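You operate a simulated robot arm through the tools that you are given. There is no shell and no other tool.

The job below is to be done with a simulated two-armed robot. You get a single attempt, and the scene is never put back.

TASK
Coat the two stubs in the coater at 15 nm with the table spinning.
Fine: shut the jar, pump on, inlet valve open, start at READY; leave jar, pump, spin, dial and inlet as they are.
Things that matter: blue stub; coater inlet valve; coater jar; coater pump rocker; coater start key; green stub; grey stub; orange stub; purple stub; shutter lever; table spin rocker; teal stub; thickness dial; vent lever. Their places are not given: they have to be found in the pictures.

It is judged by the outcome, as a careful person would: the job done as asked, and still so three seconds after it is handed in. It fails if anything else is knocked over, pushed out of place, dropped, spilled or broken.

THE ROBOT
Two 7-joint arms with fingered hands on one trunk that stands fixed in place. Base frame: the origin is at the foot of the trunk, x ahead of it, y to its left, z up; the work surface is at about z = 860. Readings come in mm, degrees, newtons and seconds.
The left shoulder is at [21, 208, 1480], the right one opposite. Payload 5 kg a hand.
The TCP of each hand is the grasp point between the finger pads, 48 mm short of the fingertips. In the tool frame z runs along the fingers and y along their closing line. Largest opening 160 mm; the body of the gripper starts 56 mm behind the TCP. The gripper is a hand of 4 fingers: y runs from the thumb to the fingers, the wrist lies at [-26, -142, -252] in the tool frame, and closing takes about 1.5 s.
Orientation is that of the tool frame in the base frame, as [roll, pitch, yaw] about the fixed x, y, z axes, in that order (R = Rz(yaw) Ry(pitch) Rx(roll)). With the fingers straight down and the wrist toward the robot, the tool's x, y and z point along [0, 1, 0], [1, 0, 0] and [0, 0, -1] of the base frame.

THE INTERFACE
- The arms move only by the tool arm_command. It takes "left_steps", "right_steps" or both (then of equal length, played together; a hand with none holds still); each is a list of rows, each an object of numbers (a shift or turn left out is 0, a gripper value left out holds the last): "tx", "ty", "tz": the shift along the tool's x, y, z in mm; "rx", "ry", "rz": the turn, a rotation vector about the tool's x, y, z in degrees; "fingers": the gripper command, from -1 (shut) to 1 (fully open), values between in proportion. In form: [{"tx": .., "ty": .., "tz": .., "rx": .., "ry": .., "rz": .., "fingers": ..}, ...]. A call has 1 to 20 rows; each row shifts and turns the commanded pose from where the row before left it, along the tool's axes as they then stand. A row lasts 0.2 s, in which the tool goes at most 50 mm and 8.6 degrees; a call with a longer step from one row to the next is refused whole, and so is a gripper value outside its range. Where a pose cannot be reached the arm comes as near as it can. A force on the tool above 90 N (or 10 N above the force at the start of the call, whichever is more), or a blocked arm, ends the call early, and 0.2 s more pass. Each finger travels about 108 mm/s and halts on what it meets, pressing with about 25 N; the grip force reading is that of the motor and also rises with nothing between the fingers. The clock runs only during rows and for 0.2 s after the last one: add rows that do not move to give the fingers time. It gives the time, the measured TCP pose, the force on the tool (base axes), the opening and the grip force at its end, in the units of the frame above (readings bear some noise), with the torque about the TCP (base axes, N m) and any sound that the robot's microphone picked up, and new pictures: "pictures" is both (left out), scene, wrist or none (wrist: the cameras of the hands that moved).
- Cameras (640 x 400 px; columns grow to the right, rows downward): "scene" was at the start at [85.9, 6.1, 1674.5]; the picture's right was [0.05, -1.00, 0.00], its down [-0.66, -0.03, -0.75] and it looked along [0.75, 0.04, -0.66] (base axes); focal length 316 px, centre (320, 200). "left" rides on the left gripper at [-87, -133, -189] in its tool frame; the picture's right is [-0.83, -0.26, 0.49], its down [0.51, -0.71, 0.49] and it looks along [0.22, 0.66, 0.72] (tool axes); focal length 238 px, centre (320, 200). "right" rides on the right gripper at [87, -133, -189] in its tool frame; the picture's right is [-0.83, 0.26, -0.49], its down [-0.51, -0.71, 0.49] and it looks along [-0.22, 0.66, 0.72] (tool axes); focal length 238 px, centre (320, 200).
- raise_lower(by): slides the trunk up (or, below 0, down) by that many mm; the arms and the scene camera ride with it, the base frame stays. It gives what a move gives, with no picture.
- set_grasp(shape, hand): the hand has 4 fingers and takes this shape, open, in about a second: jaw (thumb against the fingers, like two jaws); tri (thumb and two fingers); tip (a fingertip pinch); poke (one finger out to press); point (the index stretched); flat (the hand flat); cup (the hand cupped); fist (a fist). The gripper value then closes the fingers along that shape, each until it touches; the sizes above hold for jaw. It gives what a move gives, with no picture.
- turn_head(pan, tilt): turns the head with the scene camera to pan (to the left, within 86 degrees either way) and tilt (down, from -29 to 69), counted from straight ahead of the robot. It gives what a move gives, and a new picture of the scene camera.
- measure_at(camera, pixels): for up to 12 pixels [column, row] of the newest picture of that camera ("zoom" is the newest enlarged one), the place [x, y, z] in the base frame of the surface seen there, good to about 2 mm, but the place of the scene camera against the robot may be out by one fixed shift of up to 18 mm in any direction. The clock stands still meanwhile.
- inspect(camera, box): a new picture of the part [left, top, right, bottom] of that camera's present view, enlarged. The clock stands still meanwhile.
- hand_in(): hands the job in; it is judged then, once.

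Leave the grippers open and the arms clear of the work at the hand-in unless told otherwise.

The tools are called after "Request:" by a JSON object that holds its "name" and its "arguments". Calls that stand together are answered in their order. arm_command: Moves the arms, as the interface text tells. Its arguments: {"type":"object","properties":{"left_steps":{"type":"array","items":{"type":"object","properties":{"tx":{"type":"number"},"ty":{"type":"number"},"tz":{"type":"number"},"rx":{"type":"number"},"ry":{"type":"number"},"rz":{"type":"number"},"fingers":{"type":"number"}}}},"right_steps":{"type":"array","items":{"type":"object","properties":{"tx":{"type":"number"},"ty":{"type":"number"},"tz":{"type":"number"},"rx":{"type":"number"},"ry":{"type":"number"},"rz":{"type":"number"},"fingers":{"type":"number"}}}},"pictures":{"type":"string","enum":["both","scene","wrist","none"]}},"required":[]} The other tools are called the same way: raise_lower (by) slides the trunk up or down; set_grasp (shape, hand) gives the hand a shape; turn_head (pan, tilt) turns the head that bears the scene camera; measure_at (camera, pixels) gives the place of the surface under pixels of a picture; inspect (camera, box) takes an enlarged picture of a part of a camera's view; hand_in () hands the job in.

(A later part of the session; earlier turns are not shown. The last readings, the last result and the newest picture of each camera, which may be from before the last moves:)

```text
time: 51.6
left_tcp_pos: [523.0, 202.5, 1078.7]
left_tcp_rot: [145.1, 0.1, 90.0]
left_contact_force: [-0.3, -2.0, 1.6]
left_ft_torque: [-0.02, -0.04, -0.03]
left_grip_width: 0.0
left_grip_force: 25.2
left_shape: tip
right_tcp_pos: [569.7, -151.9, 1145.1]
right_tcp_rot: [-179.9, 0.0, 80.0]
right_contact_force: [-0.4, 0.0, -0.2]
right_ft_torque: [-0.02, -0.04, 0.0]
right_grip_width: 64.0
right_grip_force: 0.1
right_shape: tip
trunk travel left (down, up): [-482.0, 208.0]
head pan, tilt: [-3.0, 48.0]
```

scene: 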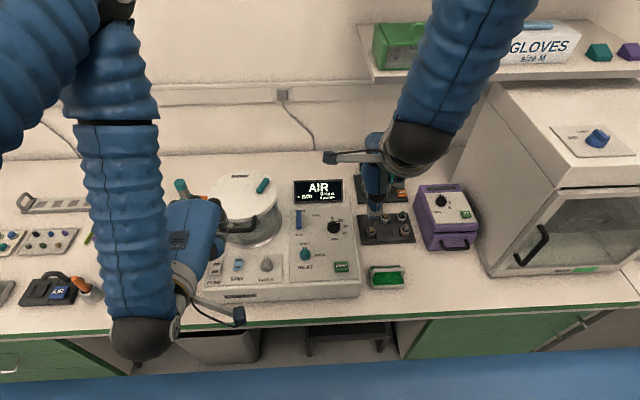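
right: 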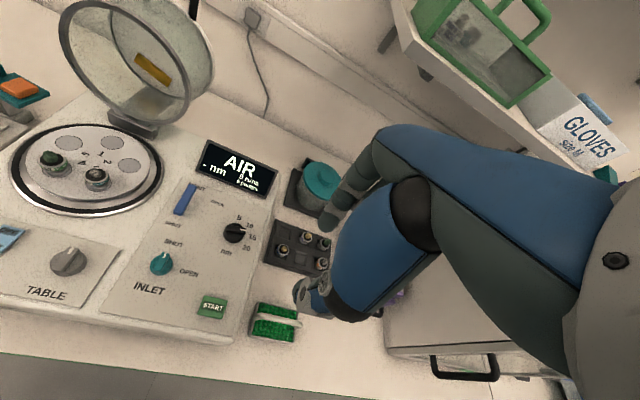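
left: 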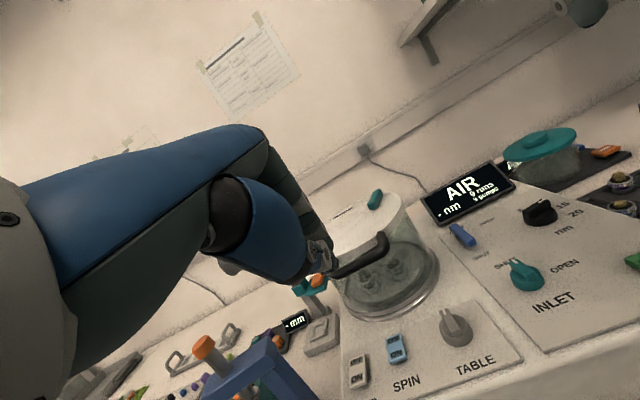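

The pose is as planned. I'll go down to just above the SPIN rocker and look at the fingertip against the ON end.

Request:
{"name": "arm_command", "arguments": {"left_steps": [{"ty": -14.9, "tz": 24.3}, {"ty": -14.9, "tz": 24.3}, {"ty": -14.9, "tz": 24.3}, {"ty": -14.9, "tz": 24.3}, {}], "pictures": "both"}}

Request:
{"name": "inspect", "arguments": {"camera": "left", "box": [260, 200, 440, 380]}}

Request:
{"name": "inspect", "arguments": {"camera": "right", "box": [0, 100, 160, 300]}}

Request:
{"name": "inspect", "arguments": {"camera": "scene", "box": [190, 210, 290, 310]}}

```text
time: 52.8
left_tcp_pos: [529.3, 203.0, 964.7]
left_tcp_rot: [145.0, 0.0, 89.9]
left_contact_force: [-0.7, 0.0, 0.1]
left_ft_torque: [0.01, -0.03, 0.01]
left_grip_width: 0.0
left_grip_force: 24.3
left_shape: tip
right_tcp_pos: [569.7, -152.0, 1145.9]
right_tcp_rot: [-180.0, 0.0, 79.9]
right_contact_force: [-1.1, 0.1, 0.5]
right_ft_torque: [0.02, -0.05, 0.01]
right_grip_width: 64.0
right_grip_force: 0.1
right_shape: tip
trunk travel left (down, up): [-482.0, 208.0]
head pan, tilt: [-3.0, 48.0]
```

scene: 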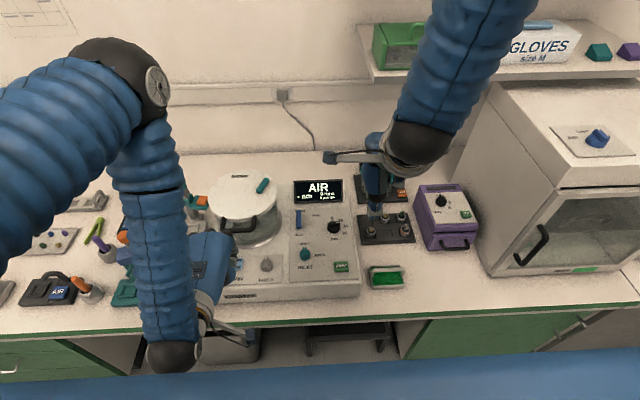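
left: 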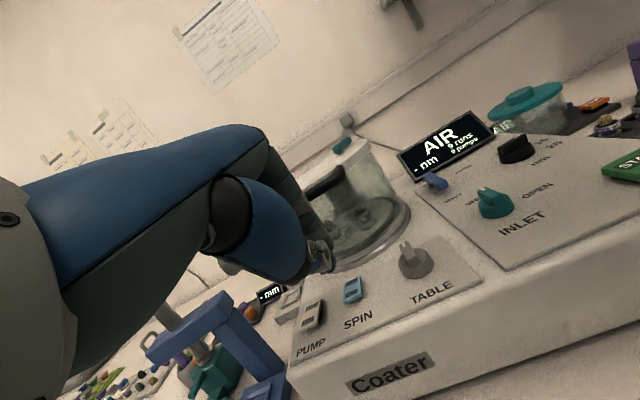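

```text
2.22 times, centred on (350, 290) of left
```

zoom: 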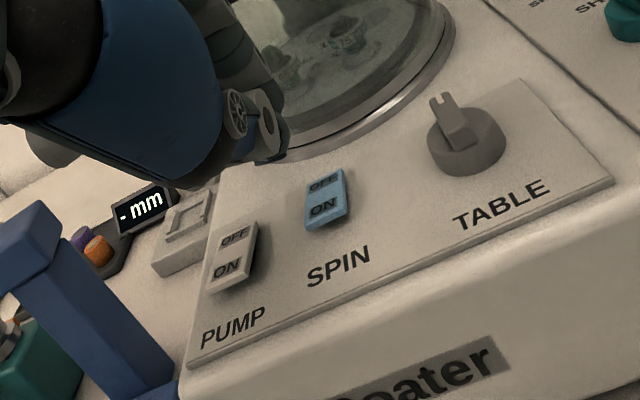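

```text
2.00 times, centred on (80, 200) of right
```

zoom: 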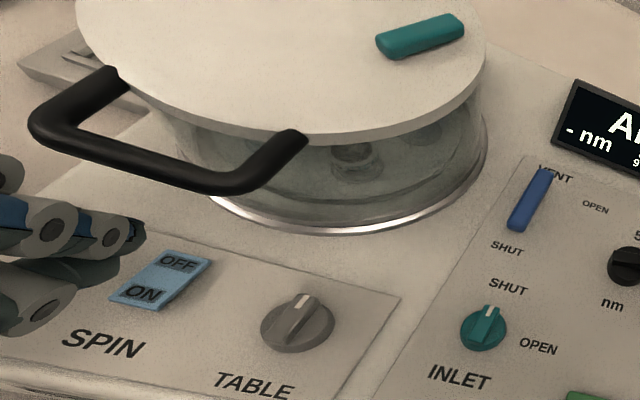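

```text
4.00 times, centred on (240, 260) of scene
```

zoom: 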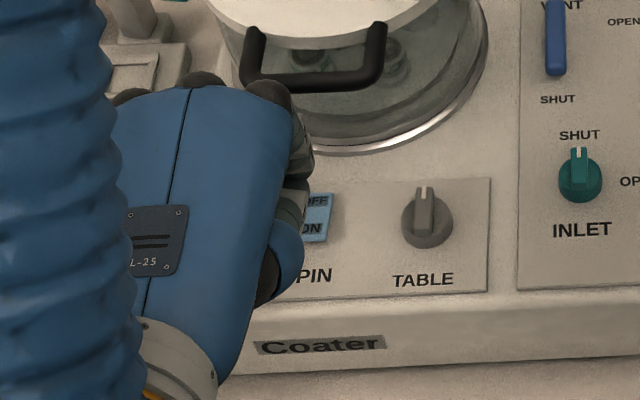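

The right wrist camera gives a nice side view of the fingertips near SPIN. I'll measure tip points there.

Request:
{"name": "inspect", "arguments": {"camera": "right", "box": [0, 170, 90, 270]}}

Request:
{"name": "measure_at", "arguments": {"camera": "zoom", "pixels": [[240, 140], [225, 135], [205, 200], [215, 215], [180, 210], [250, 160], [290, 235], [270, 270], [240, 260], [330, 190], [150, 170], [90, 270]]}}

```text
4.00 times, centred on (45, 220) of right
```

zoom: 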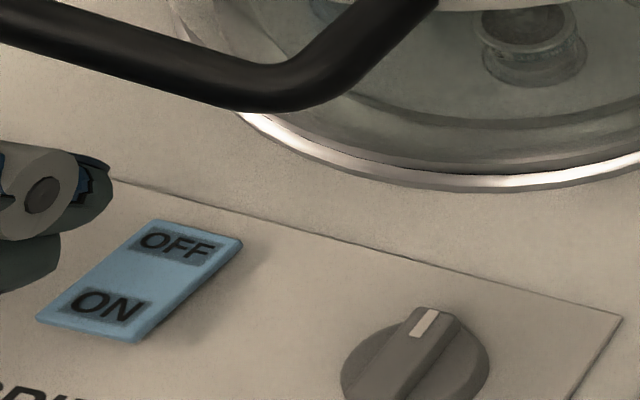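

```text
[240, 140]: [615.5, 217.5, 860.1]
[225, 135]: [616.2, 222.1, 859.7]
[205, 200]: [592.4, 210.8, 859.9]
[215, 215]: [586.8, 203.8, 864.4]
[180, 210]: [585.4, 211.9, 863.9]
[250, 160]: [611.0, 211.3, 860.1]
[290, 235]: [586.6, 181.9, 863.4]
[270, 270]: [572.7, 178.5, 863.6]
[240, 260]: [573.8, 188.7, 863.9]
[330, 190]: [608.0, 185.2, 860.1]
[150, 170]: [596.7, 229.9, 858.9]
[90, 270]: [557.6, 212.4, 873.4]
```

I'll measure the actual tip pixels (index at (100,185), thumb at (45,255)) and the SPIN rocker's corners in this same zoom.

Request:
{"name": "measure_at", "arguments": {"camera": "zoom", "pixels": [[100, 185], [103, 205], [45, 255], [50, 270], [20, 285], [45, 315], [132, 332], [236, 243], [158, 226], [108, 305], [175, 245], [60, 180]]}}

```text
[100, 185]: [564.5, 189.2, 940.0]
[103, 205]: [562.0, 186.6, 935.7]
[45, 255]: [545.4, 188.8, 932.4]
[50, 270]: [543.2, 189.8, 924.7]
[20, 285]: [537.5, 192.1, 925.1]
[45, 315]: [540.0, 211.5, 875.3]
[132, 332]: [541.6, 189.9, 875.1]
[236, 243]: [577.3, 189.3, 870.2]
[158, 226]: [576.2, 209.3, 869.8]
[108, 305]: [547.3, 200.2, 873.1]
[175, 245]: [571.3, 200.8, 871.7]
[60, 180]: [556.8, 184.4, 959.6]
```

The SPIN rocker spans x 540–577, y 189–211, with its ON end at z 875, and the thumb tip is at about (543, 200, 922). Before descending, I'll check the knuckles' clearance to the handle.

Request:
{"name": "inspect", "arguments": {"camera": "scene", "box": [190, 210, 290, 310]}}

Request:
{"name": "measure_at", "arguments": {"camera": "zoom", "pixels": [[270, 95], [205, 78], [285, 120], [240, 95], [130, 97], [300, 150], [250, 75], [310, 88], [190, 110], [290, 200]]}}

Request:
{"name": "inspect", "arguments": {"camera": "right", "box": [0, 80, 120, 230]}}

```text
4.00 times, centred on (240, 260) of scene
```

zoom: 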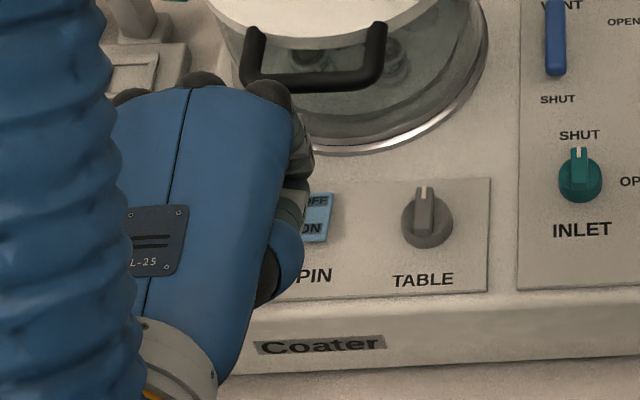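

```text
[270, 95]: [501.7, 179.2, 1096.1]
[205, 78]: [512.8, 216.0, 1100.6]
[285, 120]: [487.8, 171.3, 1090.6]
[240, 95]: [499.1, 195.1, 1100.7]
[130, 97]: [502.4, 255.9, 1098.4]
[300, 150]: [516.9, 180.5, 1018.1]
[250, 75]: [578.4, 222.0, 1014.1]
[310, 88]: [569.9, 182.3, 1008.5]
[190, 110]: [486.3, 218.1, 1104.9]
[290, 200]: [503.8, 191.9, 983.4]
```

```text
2.67 times, centred on (60, 155) of right
```

zoom: 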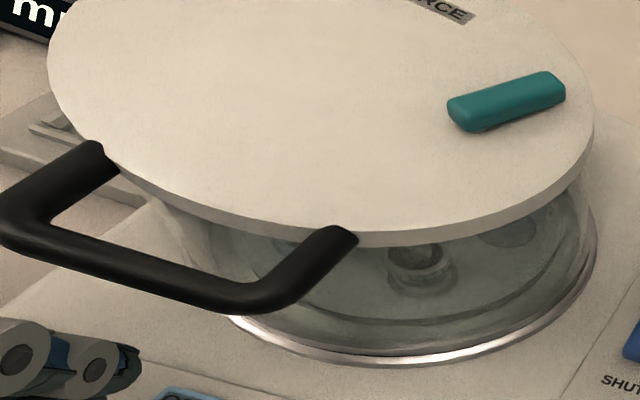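

The knuckles clear the handle by about 50 mm. I'll lower the thumb tip onto SPIN's ON end, the last millimetres in small steps, watching force and sound.

Request:
{"name": "arm_command", "arguments": {"left_steps": [{"ty": -9.2, "tz": 13.1}, {"ty": -9.2, "tz": 13.1}, {"ty": -5.74, "tz": 8.19}, {"ty": -1.15, "tz": 1.64}, {"ty": -1.15, "tz": 1.64}, {"ty": -1.15, "tz": 1.64}, {}], "pictures": "both"}}

Request:
{"name": "inspect", "arguments": {"camera": "right", "box": [0, 150, 120, 270]}}

```text
time: 54.4
left_tcp_pos: [529.4, 201.4, 918.2]
left_tcp_rot: [144.7, 0.0, 90.0]
left_contact_force: [-19.7, 1.1, 46.3]
left_ft_torque: [-0.1, 0.01, 0.03]
left_grip_width: 0.3
left_grip_force: 25.1
left_shape: tip
right_tcp_pos: [567.2, -153.6, 1147.6]
right_tcp_rot: [179.7, -0.1, 80.0]
right_contact_force: [0.4, 0.1, -0.7]
right_ft_torque: [0.0, -0.02, -0.02]
right_grip_width: 64.2
right_grip_force: 0.1
right_shape: tip
trunk travel left (down, up): [-482.0, 208.0]
head pan, tilt: [-3.0, 48.0]
```

scene: 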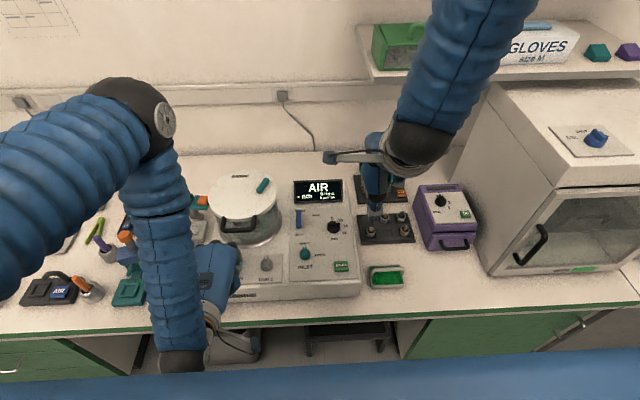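
left: 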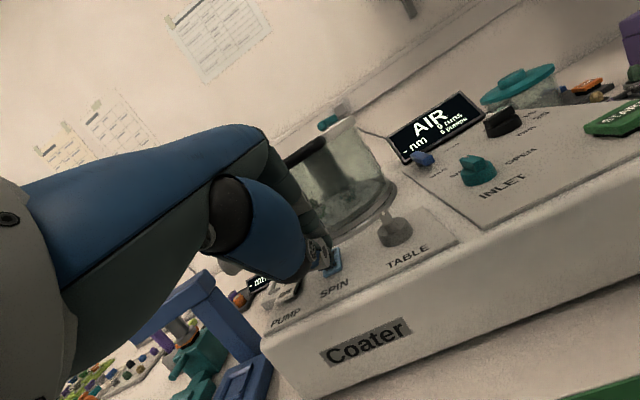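

```text
3.33 times, centred on (60, 210) of right
```

zoom: 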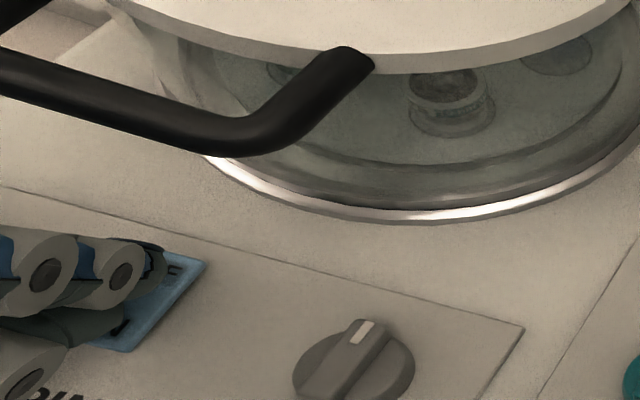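

There's 46 N of contact now. I'll measure the visible rocker corners to see whether it has tipped to ON.

Request:
{"name": "measure_at", "arguments": {"camera": "zoom", "pixels": [[125, 345], [200, 265], [185, 262], [150, 320], [175, 290], [100, 340]]}}

Request:
{"name": "inspect", "arguments": {"camera": "right", "box": [0, 190, 60, 260]}}

```text
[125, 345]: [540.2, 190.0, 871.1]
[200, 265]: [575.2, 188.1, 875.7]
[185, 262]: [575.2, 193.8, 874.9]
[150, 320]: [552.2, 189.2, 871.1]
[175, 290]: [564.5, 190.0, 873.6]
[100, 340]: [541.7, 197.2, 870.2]
```

```text
5.71 times, centred on (30, 225) of right
```

zoom: 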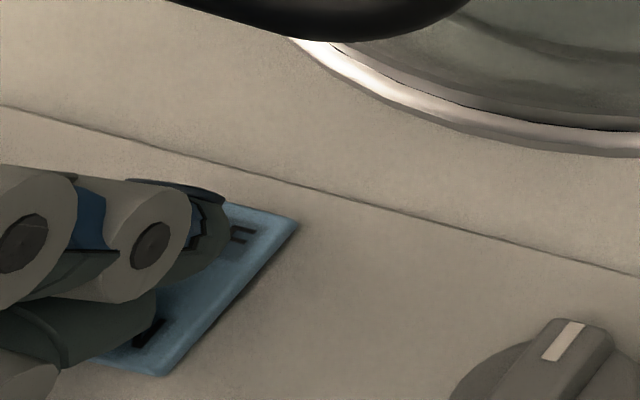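

ON end is now at 870.5 and OFF end at 875.5, so SPIN is ON. I'll lift the finger straight up and check that it stays, and whether the table turns.

Request:
{"name": "arm_command", "arguments": {"left_steps": [{"ty": 2.87, "tz": -4.1}, {"ty": 8.6, "tz": -12.3}, {"ty": 11.5, "tz": -16.4}, {"ty": 11.5, "tz": -16.4}, {}], "pictures": "both"}}

Request:
{"name": "inspect", "arguments": {"camera": "right", "box": [0, 60, 180, 280]}}

Request:
{"name": "inspect", "arguments": {"camera": "right", "box": [0, 180, 90, 270]}}

Request:
{"name": "inspect", "arguments": {"camera": "scene", "box": [290, 170, 350, 210]}}

```text
time: 55.6
left_tcp_pos: [530.2, 200.7, 977.7]
left_tcp_rot: [145.1, 0.0, 90.0]
left_contact_force: [-0.2, 0.0, 0.2]
left_ft_torque: [0.01, 0.01, -0.03]
left_grip_width: 0.1
left_grip_force: 24.5
left_shape: tip
right_tcp_pos: [569.4, -151.8, 1145.2]
right_tcp_rot: [180.0, 0.0, 80.0]
right_contact_force: [-1.1, 1.0, 0.1]
right_ft_torque: [-0.01, -0.02, -0.03]
right_grip_width: 63.9
right_grip_force: 0.0
right_shape: tip
trunk travel left (down, up): [-482.0, 208.0]
head pan, tilt: [-3.0, 48.0]
```

scene: 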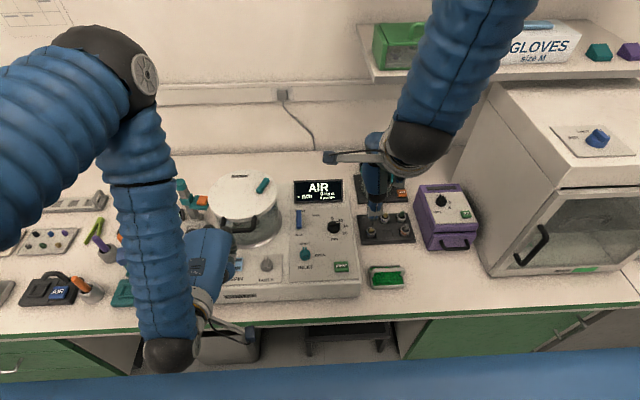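
left: 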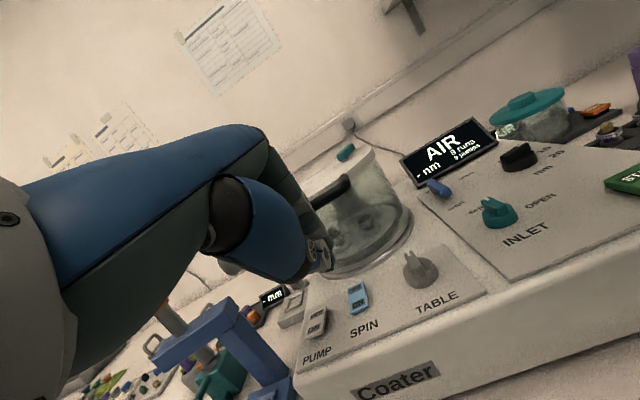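

```text
1.82 times, centred on (90, 170) of right
```

zoom: 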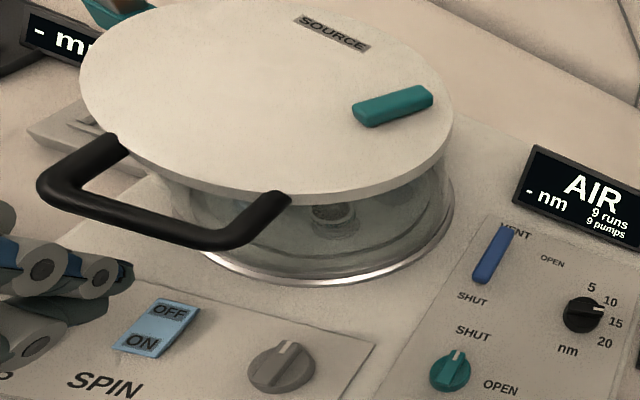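

```text
4.44 times, centred on (45, 225) of right
```

zoom: 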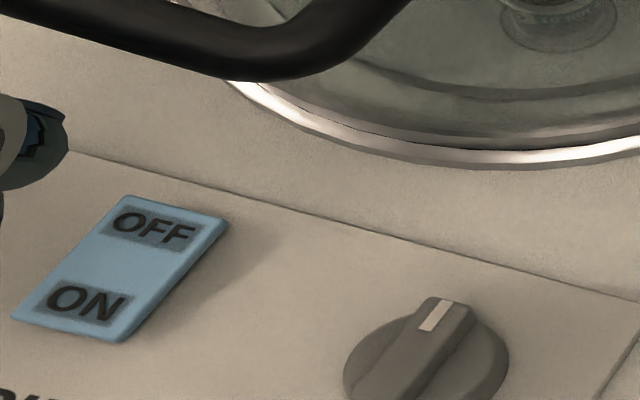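

```text
10.00 times, centred on (320, 190) of scene
```

zoom: 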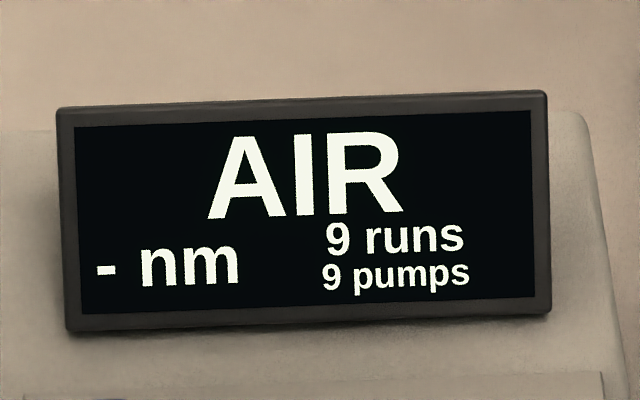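

SPIN holds in the ON position. Next is PUMP; I'll measure its corners in the left wrist view first.

Request:
{"name": "inspect", "arguments": {"camera": "left", "box": [290, 265, 390, 375]}}

Request:
{"name": "measure_at", "arguments": {"camera": "zoom", "pixels": [[135, 155], [195, 150], [115, 255], [180, 245], [160, 170], [145, 230], [260, 80], [320, 60], [275, 160], [335, 145], [90, 200], [230, 200]]}}

```text
3.64 times, centred on (340, 320) of left
```

zoom: 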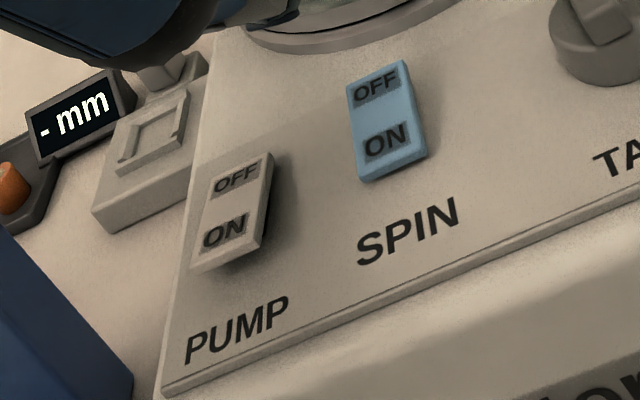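

```text
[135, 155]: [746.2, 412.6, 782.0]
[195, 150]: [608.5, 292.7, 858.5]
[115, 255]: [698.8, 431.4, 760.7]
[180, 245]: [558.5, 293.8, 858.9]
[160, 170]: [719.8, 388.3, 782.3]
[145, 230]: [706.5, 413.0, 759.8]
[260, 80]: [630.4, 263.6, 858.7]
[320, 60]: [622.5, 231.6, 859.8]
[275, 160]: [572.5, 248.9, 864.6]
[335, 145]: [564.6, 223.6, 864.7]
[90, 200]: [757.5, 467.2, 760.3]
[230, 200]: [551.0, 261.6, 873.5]
```

I'll measure the PUMP rocker's own corners at their proper pixels.

Request:
{"name": "measure_at", "arguments": {"camera": "zoom", "pixels": [[217, 183], [266, 160], [198, 265], [255, 243], [225, 230], [237, 180], [225, 250], [385, 80], [390, 140], [368, 173], [420, 152]]}}

```text
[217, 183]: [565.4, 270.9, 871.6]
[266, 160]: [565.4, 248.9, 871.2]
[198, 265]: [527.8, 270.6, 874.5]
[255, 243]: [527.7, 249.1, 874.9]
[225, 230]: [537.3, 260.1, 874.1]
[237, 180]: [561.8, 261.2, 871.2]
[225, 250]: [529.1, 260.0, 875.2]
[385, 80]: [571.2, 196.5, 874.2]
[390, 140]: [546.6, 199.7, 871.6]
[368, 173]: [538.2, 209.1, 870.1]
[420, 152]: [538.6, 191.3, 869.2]
```

PUMP spans x 528–566, y 249–271, with the ON end at z 875. I'll shift the hand left 61 mm and back 12 mm, lower to just above it, and check alignment.

Request:
{"name": "arm_command", "arguments": {"left_steps": [{"tx": 30.5, "ty": -4.9, "tz": -3.45}, {"tx": 30.5, "ty": -4.9, "tz": -3.45}, {"ty": -9.2, "tz": 13.1}, {"ty": -9.2, "tz": 13.1}, {"ty": -5.74, "tz": 8.19}, {}], "pictures": "both"}}

Request:
{"name": "inspect", "arguments": {"camera": "left", "box": [260, 220, 380, 340]}}

Request:
{"name": "inspect", "arguments": {"camera": "scene", "box": [290, 170, 350, 210]}}

```text
time: 57.0
left_tcp_pos: [519.0, 264.1, 934.0]
left_tcp_rot: [145.0, 0.0, 89.9]
left_contact_force: [0.4, 0.1, -0.4]
left_ft_torque: [0.01, -0.02, -0.02]
left_grip_width: 0.0
left_grip_force: 25.2
left_shape: tip
right_tcp_pos: [569.4, -151.6, 1144.6]
right_tcp_rot: [-180.0, 0.0, 80.0]
right_contact_force: [-0.9, 0.4, -0.4]
right_ft_torque: [0.0, -0.01, 0.05]
right_grip_width: 64.1
right_grip_force: 0.1
right_shape: tip
trunk travel left (down, up): [-482.0, 208.0]
head pan, tilt: [-3.0, 48.0]
```

scene: 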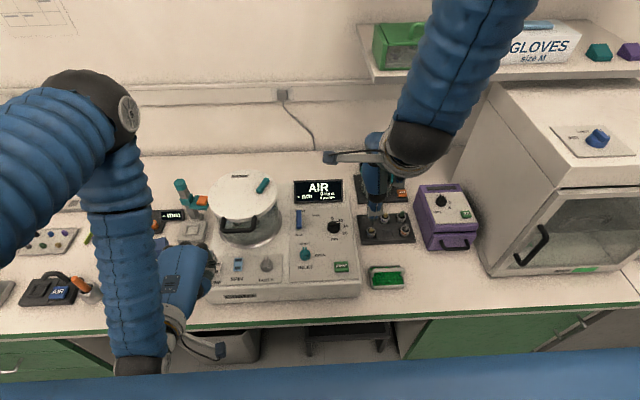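
left: 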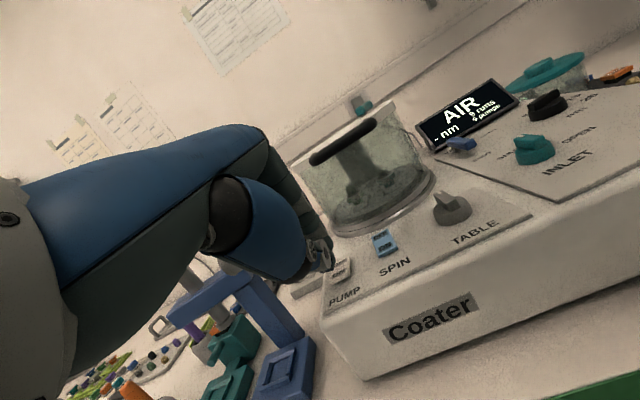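

```text
3.33 times, centred on (320, 280) of left
```

zoom: 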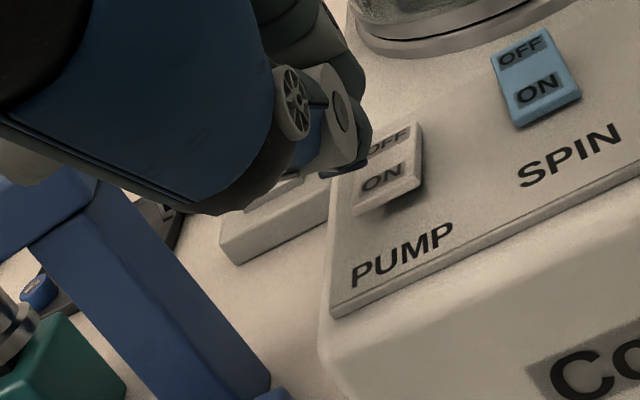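

```text
10.00 times, centred on (320, 190) of scene
```

zoom: 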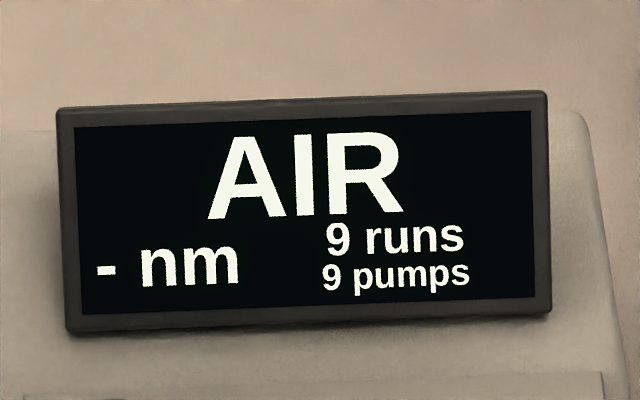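

The thumb tip is over PUMP's ON end. I'll press down in small steps as before.

Request:
{"name": "arm_command", "arguments": {"left_steps": [{"tx": -1.5, "ty": -5.74, "tz": 8.19}, {"ty": -1.15, "tz": 1.64}, {"ty": -1.15, "tz": 1.64}, {"ty": -1.15, "tz": 1.64}, {"ty": -1.15, "tz": 1.64}], "pictures": "both"}}

Request:
{"name": "inspect", "arguments": {"camera": "scene", "box": [290, 170, 350, 210]}}

Request:
{"name": "inspect", "arguments": {"camera": "left", "box": [280, 220, 380, 320]}}

```text
time: 58.2
left_tcp_pos: [517.3, 260.2, 919.4]
left_tcp_rot: [144.7, -0.1, 90.1]
left_contact_force: [-13.0, 1.2, 32.0]
left_ft_torque: [-0.03, -0.03, -0.03]
left_grip_width: 0.0
left_grip_force: 24.9
left_shape: tip
right_tcp_pos: [567.4, -151.6, 1148.1]
right_tcp_rot: [179.8, -0.1, 80.0]
right_contact_force: [-0.5, -0.2, -0.2]
right_ft_torque: [0.02, -0.01, 0.04]
right_grip_width: 63.9
right_grip_force: 0.1
right_shape: tip
trunk travel left (down, up): [-482.0, 208.0]
head pan, tilt: [-3.0, 48.0]
```

scene: 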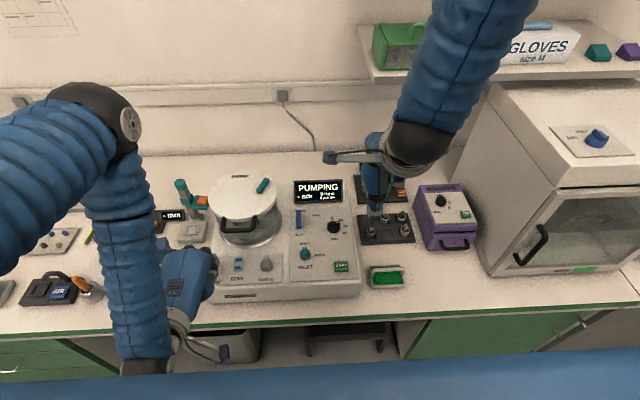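
left: 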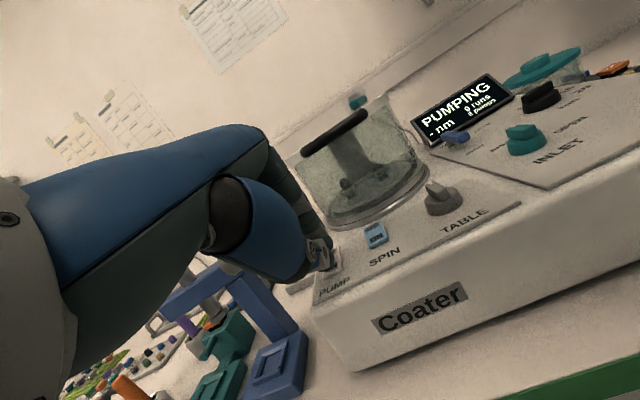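

```text
10.00 times, centred on (320, 190) of scene
```

zoom: 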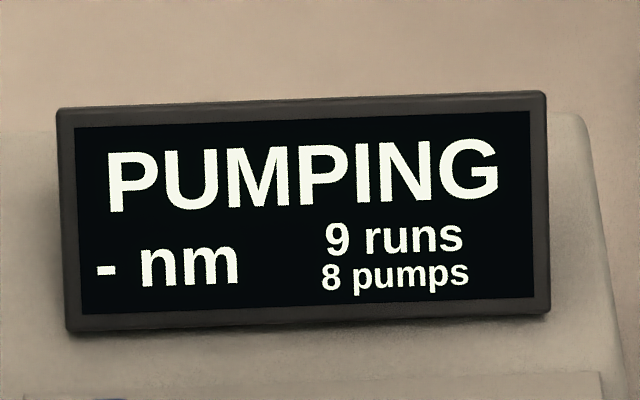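

```text
4.00 times, centred on (330, 270) of left
```

zoom: 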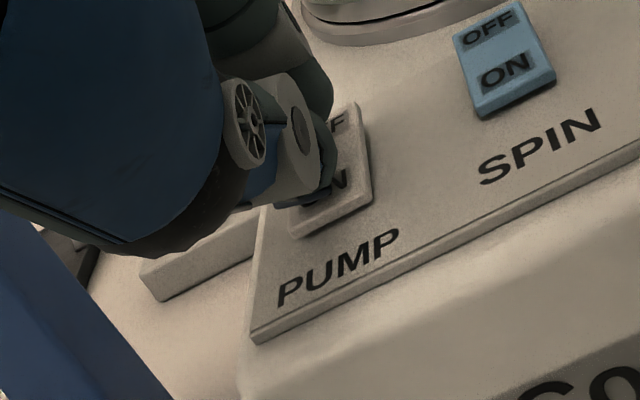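

The display reads PUMPING (8 pumps left). I'll lift the left hand straight up and clear, while the pump works.

Request:
{"name": "arm_command", "arguments": {"left_steps": [{"ty": 2.87, "tz": -4.1}, {"ty": 8.6, "tz": -12.3}, {"ty": 14.35, "tz": -20.5}, {"ty": 20, "tz": -28.7}, {"ty": 20, "tz": -28.7}, {}], "pictures": "both"}}

Request:
{"name": "inspect", "arguments": {"camera": "scene", "box": [200, 165, 360, 300]}}

Request:
{"name": "inspect", "arguments": {"camera": "scene", "box": [290, 170, 350, 210]}}

```text
time: 59.6
left_tcp_pos: [518.6, 260.2, 1031.1]
left_tcp_rot: [145.1, 0.0, 90.1]
left_contact_force: [0.7, -0.4, -0.4]
left_ft_torque: [0.0, 0.04, 0.02]
left_grip_width: 0.0
left_grip_force: 24.7
left_shape: tip
right_tcp_pos: [570.4, -151.4, 1145.5]
right_tcp_rot: [179.9, 0.0, 80.0]
right_contact_force: [-0.2, 0.6, -0.4]
right_ft_torque: [0.01, 0.05, 0.01]
right_grip_width: 63.9
right_grip_force: 0.1
right_shape: tip
trunk travel left (down, up): [-482.0, 208.0]
head pan, tilt: [-3.0, 48.0]
```

scene: 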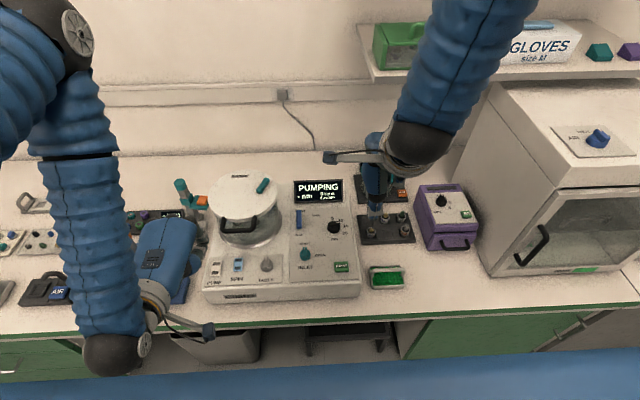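
left: 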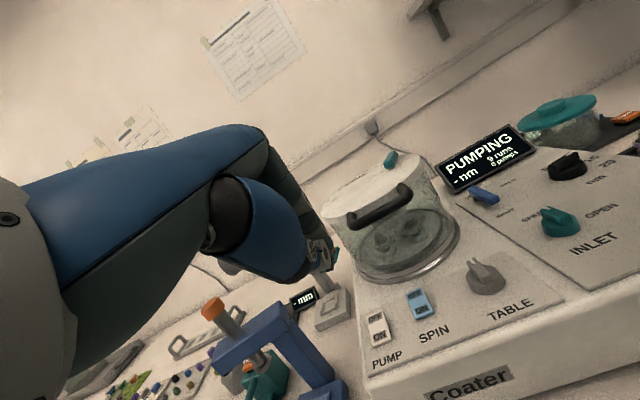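

```text
2.96 times, centred on (280, 232) of scene
```

zoom: 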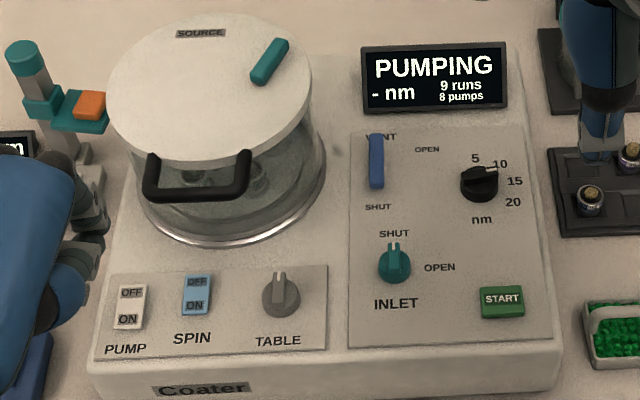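

```text
10.00 times, centred on (320, 190) of scene
```

zoom: 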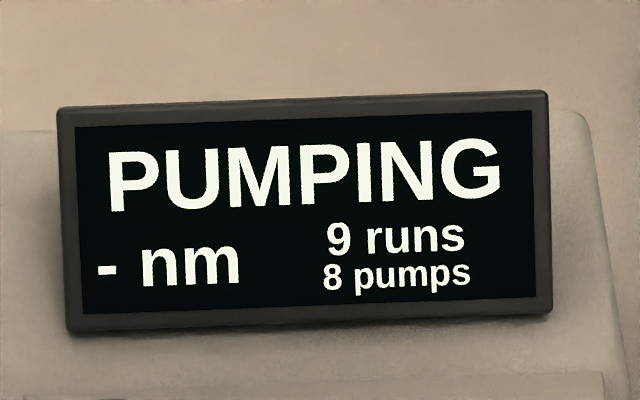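

Pump is ON. Now the inlet valve: I'll measure its bar and disc with the right wrist camera.

Request:
{"name": "inspect", "arguments": {"camera": "right", "box": [130, 230, 210, 310]}}

Request:
{"name": "measure_at", "arguments": {"camera": "zoom", "pixels": [[250, 130], [262, 133], [215, 195], [235, 205], [258, 105], [275, 110], [200, 180], [270, 200], [180, 200], [300, 180], [240, 150], [230, 240]]}}

```text
5.00 times, centred on (170, 270) of right
```

zoom: 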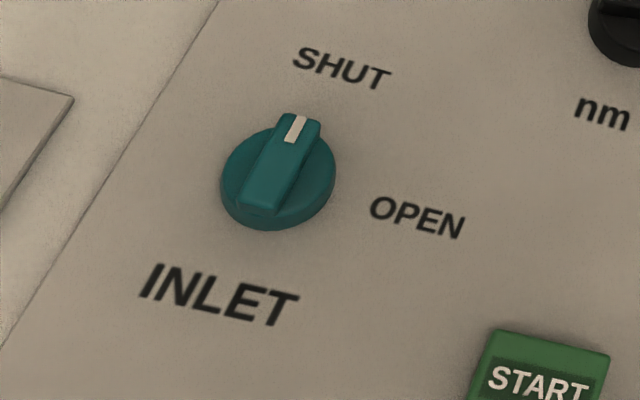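

```text
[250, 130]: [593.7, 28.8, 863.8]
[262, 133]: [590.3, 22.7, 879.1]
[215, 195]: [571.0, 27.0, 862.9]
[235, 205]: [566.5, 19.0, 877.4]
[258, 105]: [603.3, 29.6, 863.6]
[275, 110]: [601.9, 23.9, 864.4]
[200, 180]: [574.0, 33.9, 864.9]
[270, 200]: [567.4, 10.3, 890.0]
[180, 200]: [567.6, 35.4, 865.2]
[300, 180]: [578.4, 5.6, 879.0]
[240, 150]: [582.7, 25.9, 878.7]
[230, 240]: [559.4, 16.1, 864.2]
```

I'll measure the inlet bar's top corners and the labels.

Request:
{"name": "measure_at", "arguments": {"camera": "zoom", "pixels": [[286, 118], [316, 125], [246, 190], [278, 200], [250, 196], [276, 206], [298, 130], [262, 195], [340, 68], [415, 217], [226, 178], [334, 180]]}}

```text
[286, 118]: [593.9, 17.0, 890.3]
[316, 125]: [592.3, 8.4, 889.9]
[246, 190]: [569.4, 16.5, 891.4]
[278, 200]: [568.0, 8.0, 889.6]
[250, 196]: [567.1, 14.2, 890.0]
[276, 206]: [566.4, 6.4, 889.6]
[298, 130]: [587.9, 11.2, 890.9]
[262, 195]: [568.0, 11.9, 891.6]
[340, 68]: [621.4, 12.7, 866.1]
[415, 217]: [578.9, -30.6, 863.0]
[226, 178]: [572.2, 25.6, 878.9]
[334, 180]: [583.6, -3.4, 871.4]
```

The inlet knob's centre is (579.5, 12), its bar pointing straight at SHUT, with OPEN 90° clockwise. I'll bring the right hand over it, yawed so the bar matches the natural 70° grip angle (yaw 160), and then turn to yaw 70.

Request:
{"name": "arm_command", "arguments": {"right_steps": [{"tx": 40.8, "ty": -4.8}, {"tx": 40.8, "ty": -4.8}, {"tx": 40.8, "ty": -4.8}, {"tx": 40.8, "ty": -4.8}, {"rz": -8}, {"rz": -8}, {"rz": -8}, {"rz": -8}, {"rz": -8}, {"rz": -8}, {"rz": -8}, {"rz": -8}, {"rz": -8}, {"rz": -8}, {}, {}], "pictures": "both"}}

Request:
{"name": "inspect", "arguments": {"camera": "scene", "box": [290, 170, 350, 210]}}

```text
time: 63.0
left_tcp_pos: [519.1, 259.9, 1032.3]
left_tcp_rot: [145.0, 0.0, 89.9]
left_contact_force: [-0.2, -0.3, -0.6]
left_ft_torque: [0.01, -0.01, 0.0]
left_grip_width: 0.0
left_grip_force: 25.4
left_shape: tip
right_tcp_pos: [578.9, 11.0, 1146.3]
right_tcp_rot: [180.0, 0.0, 159.8]
right_contact_force: [0.0, -0.3, 0.6]
right_ft_torque: [0.02, 0.04, -0.01]
right_grip_width: 64.0
right_grip_force: 0.0
right_shape: tip
trunk travel left (down, up): [-482.0, 208.0]
head pan, tilt: [-3.0, 48.0]
```

scene: 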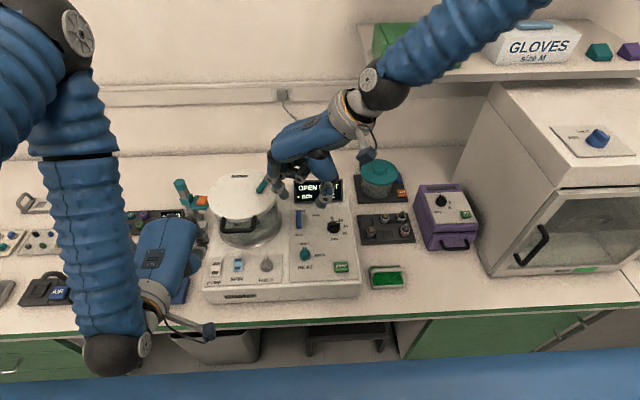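
right: 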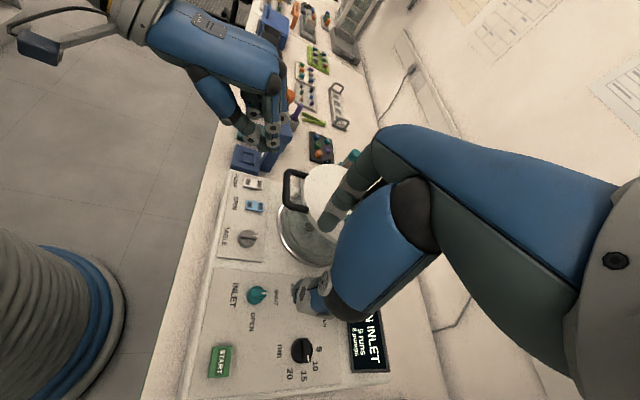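

```text
10.00 times, centred on (320, 190) of scene
```

zoom: 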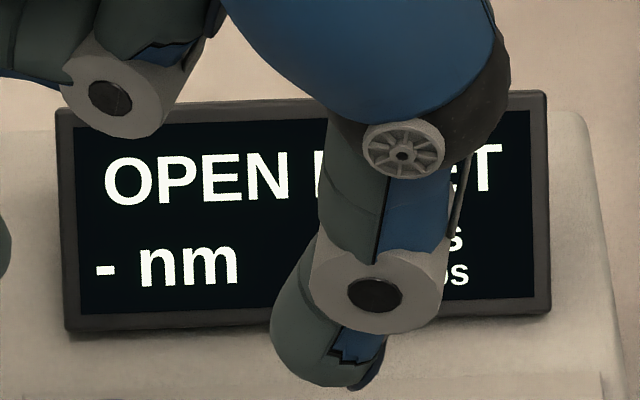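

The display now says OPEN INLET. I'll lower the right hand partway and check clearance between its knuckles and the jar cap.

Request:
{"name": "arm_command", "arguments": {"right_steps": [{"tz": 30}, {"tz": 30}, {"tz": 30}, {"tz": 16}, {}], "pictures": "both"}}

Request:
{"name": "inspect", "arguments": {"camera": "scene", "box": [240, 150, 350, 280]}}

Request:
{"name": "inspect", "arguments": {"camera": "right", "box": [200, 140, 400, 340]}}

Request:
{"name": "inspect", "arguments": {"camera": "left", "box": [320, 80, 600, 320]}}

```text
time: 64.2
left_tcp_pos: [517.3, 260.3, 1033.5]
left_tcp_rot: [144.9, 0.0, 90.0]
left_contact_force: [-0.4, 0.1, -0.2]
left_ft_torque: [0.02, -0.01, 0.02]
left_grip_width: 0.1
left_grip_force: 25.1
left_shape: tip
right_tcp_pos: [579.4, 12.5, 1040.2]
right_tcp_rot: [180.0, -0.1, 159.9]
right_contact_force: [-0.8, 1.4, 0.3]
right_ft_torque: [-0.02, -0.01, 0.0]
right_grip_width: 64.1
right_grip_force: 0.0
right_shape: tip
trunk travel left (down, up): [-482.0, 208.0]
head pan, tilt: [-3.0, 48.0]
```

scene: 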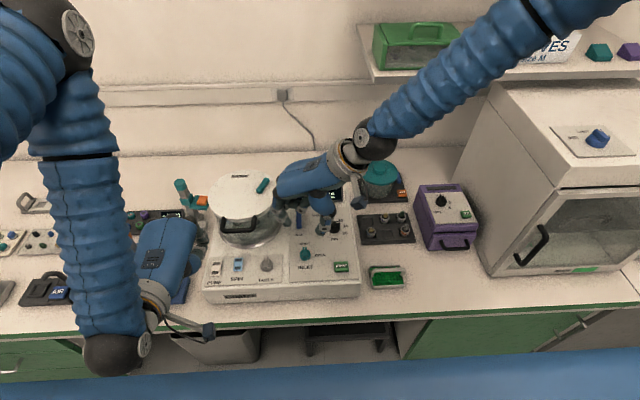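
right: 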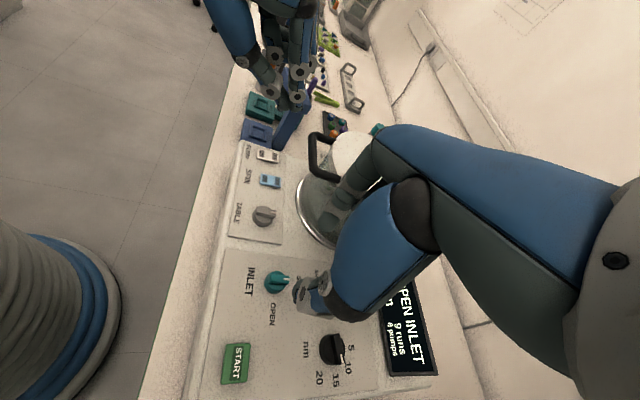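

```text
3.08 times, centred on (295, 215) of scene
```

zoom: 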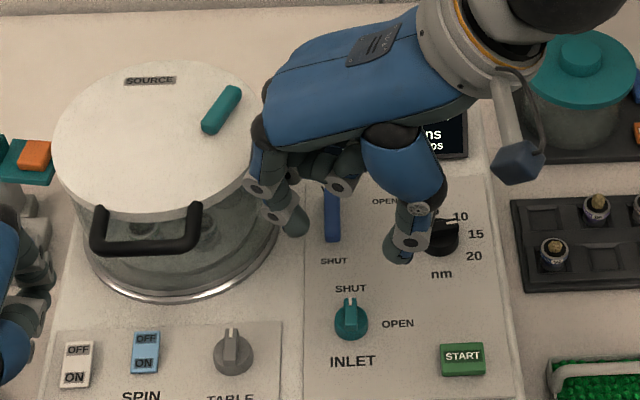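

```text
2.00 times, centred on (300, 240) of right
```

zoom: 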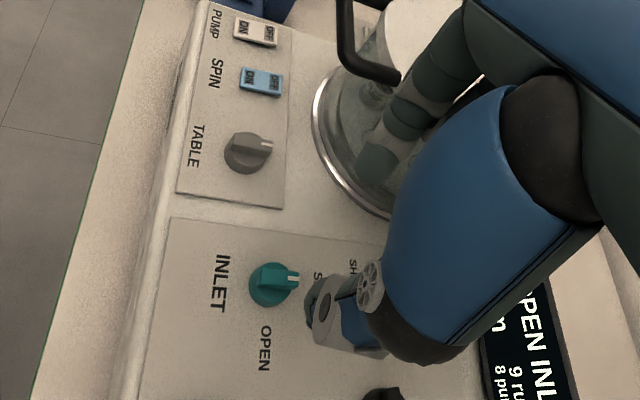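

```text
1.67 times, centred on (460, 200) of left
```

zoom: 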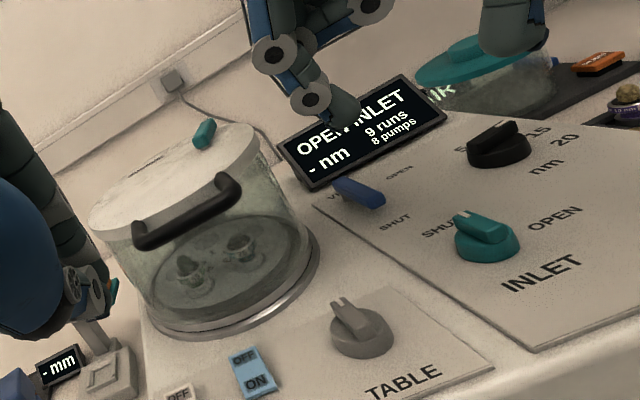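

I'll measure the hand's parts closest to the jar and shutter lever before going lower.

Request:
{"name": "inspect", "arguments": {"camera": "scene", "box": [240, 150, 350, 280]}}

Request:
{"name": "measure_at", "arguments": {"camera": "zoom", "pixels": [[258, 185], [258, 140], [275, 212], [295, 228], [270, 90], [345, 185], [310, 160], [400, 255], [245, 175], [330, 170], [260, 160], [285, 60]]}}

```text
3.08 times, centred on (295, 215) of scene
```

zoom: 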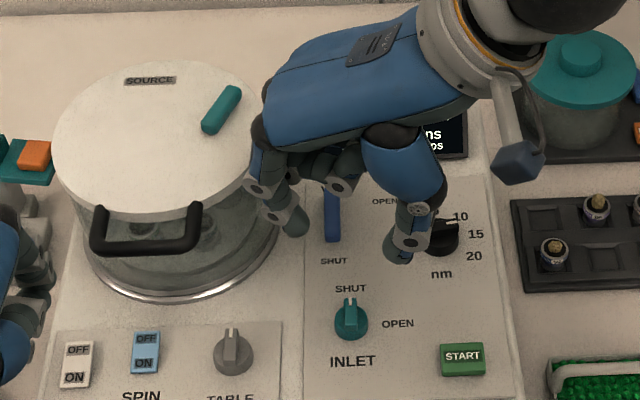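

```text
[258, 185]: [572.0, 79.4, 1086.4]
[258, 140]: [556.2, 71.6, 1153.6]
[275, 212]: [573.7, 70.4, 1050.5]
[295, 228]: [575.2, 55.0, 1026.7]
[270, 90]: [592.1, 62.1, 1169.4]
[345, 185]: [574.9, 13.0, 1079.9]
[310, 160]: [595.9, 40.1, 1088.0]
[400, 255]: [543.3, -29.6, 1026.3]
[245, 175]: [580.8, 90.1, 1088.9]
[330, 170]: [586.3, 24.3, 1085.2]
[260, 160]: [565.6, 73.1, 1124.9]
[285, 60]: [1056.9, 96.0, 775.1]
```

Clearance to the handle and jar stays above about 45 mm. I'll lower onto the inlet knob and close on the bar.

Request:
{"name": "arm_command", "arguments": {"right_steps": [{"tz": 30}, {"tz": 30}, {"tz": 25}, {"tz": 12}, {"tz": 8}, {}, {"fingers": -0.5}, {"fingers": -0.8}, {"fingers": -1}, {"fingers": -1}, {"fingers": -1}, {}], "pictures": "both"}}

Request:
{"name": "inspect", "arguments": {"camera": "scene", "box": [270, 190, 350, 270]}}

Request:
{"name": "inspect", "arguments": {"camera": "right", "box": [240, 200, 360, 310]}}

```text
time: 66.8
left_tcp_pos: [518.4, 260.3, 1032.1]
left_tcp_rot: [145.0, 0.0, 90.1]
left_contact_force: [-0.3, -0.6, 0.8]
left_ft_torque: [-0.03, -0.01, -0.02]
left_grip_width: 0.0
left_grip_force: 24.8
left_shape: tip
right_tcp_pos: [580.5, 11.2, 934.5]
right_tcp_rot: [180.0, 0.1, 160.0]
right_contact_force: [0.7, 1.4, 3.8]
right_ft_torque: [0.07, -0.06, 0.0]
right_grip_width: 0.0
right_grip_force: 25.2
right_shape: tip
trunk travel left (down, up): [-482.0, 208.0]
head pan, tilt: [-3.0, 48.0]
```

scene: 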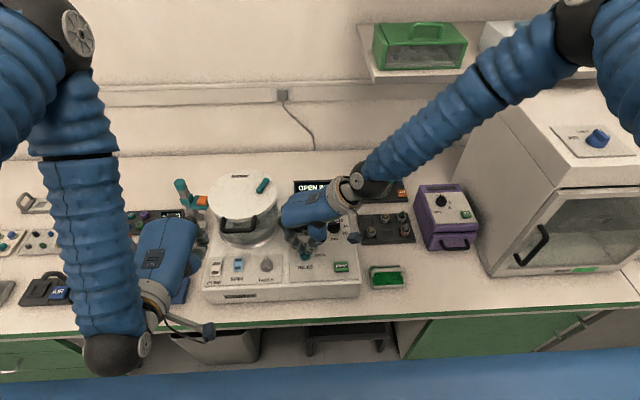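
right: 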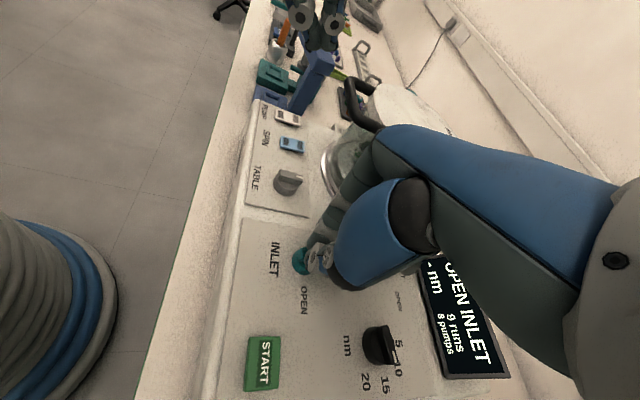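

```text
5.00 times, centred on (310, 230) of scene
```

zoom: 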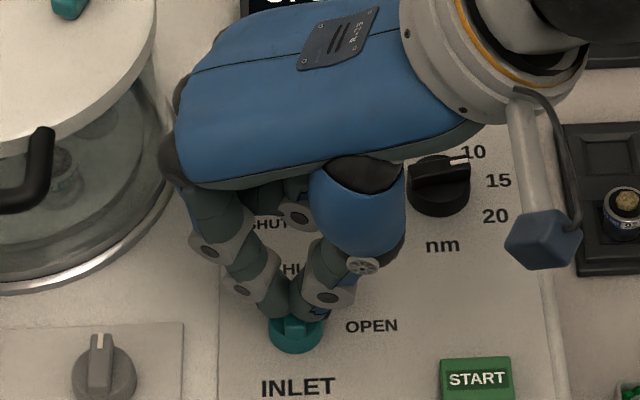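

```text
3.64 times, centred on (300, 255) of right
```

zoom: 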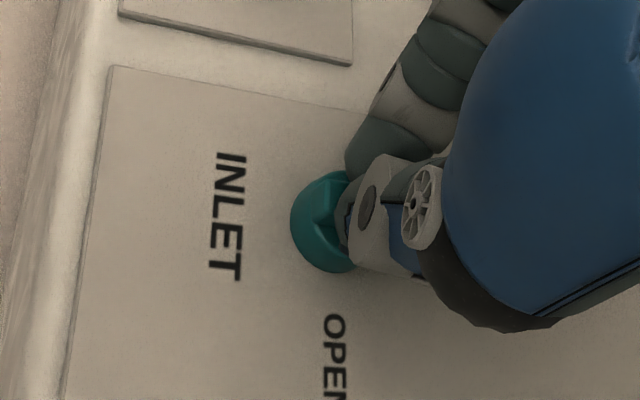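

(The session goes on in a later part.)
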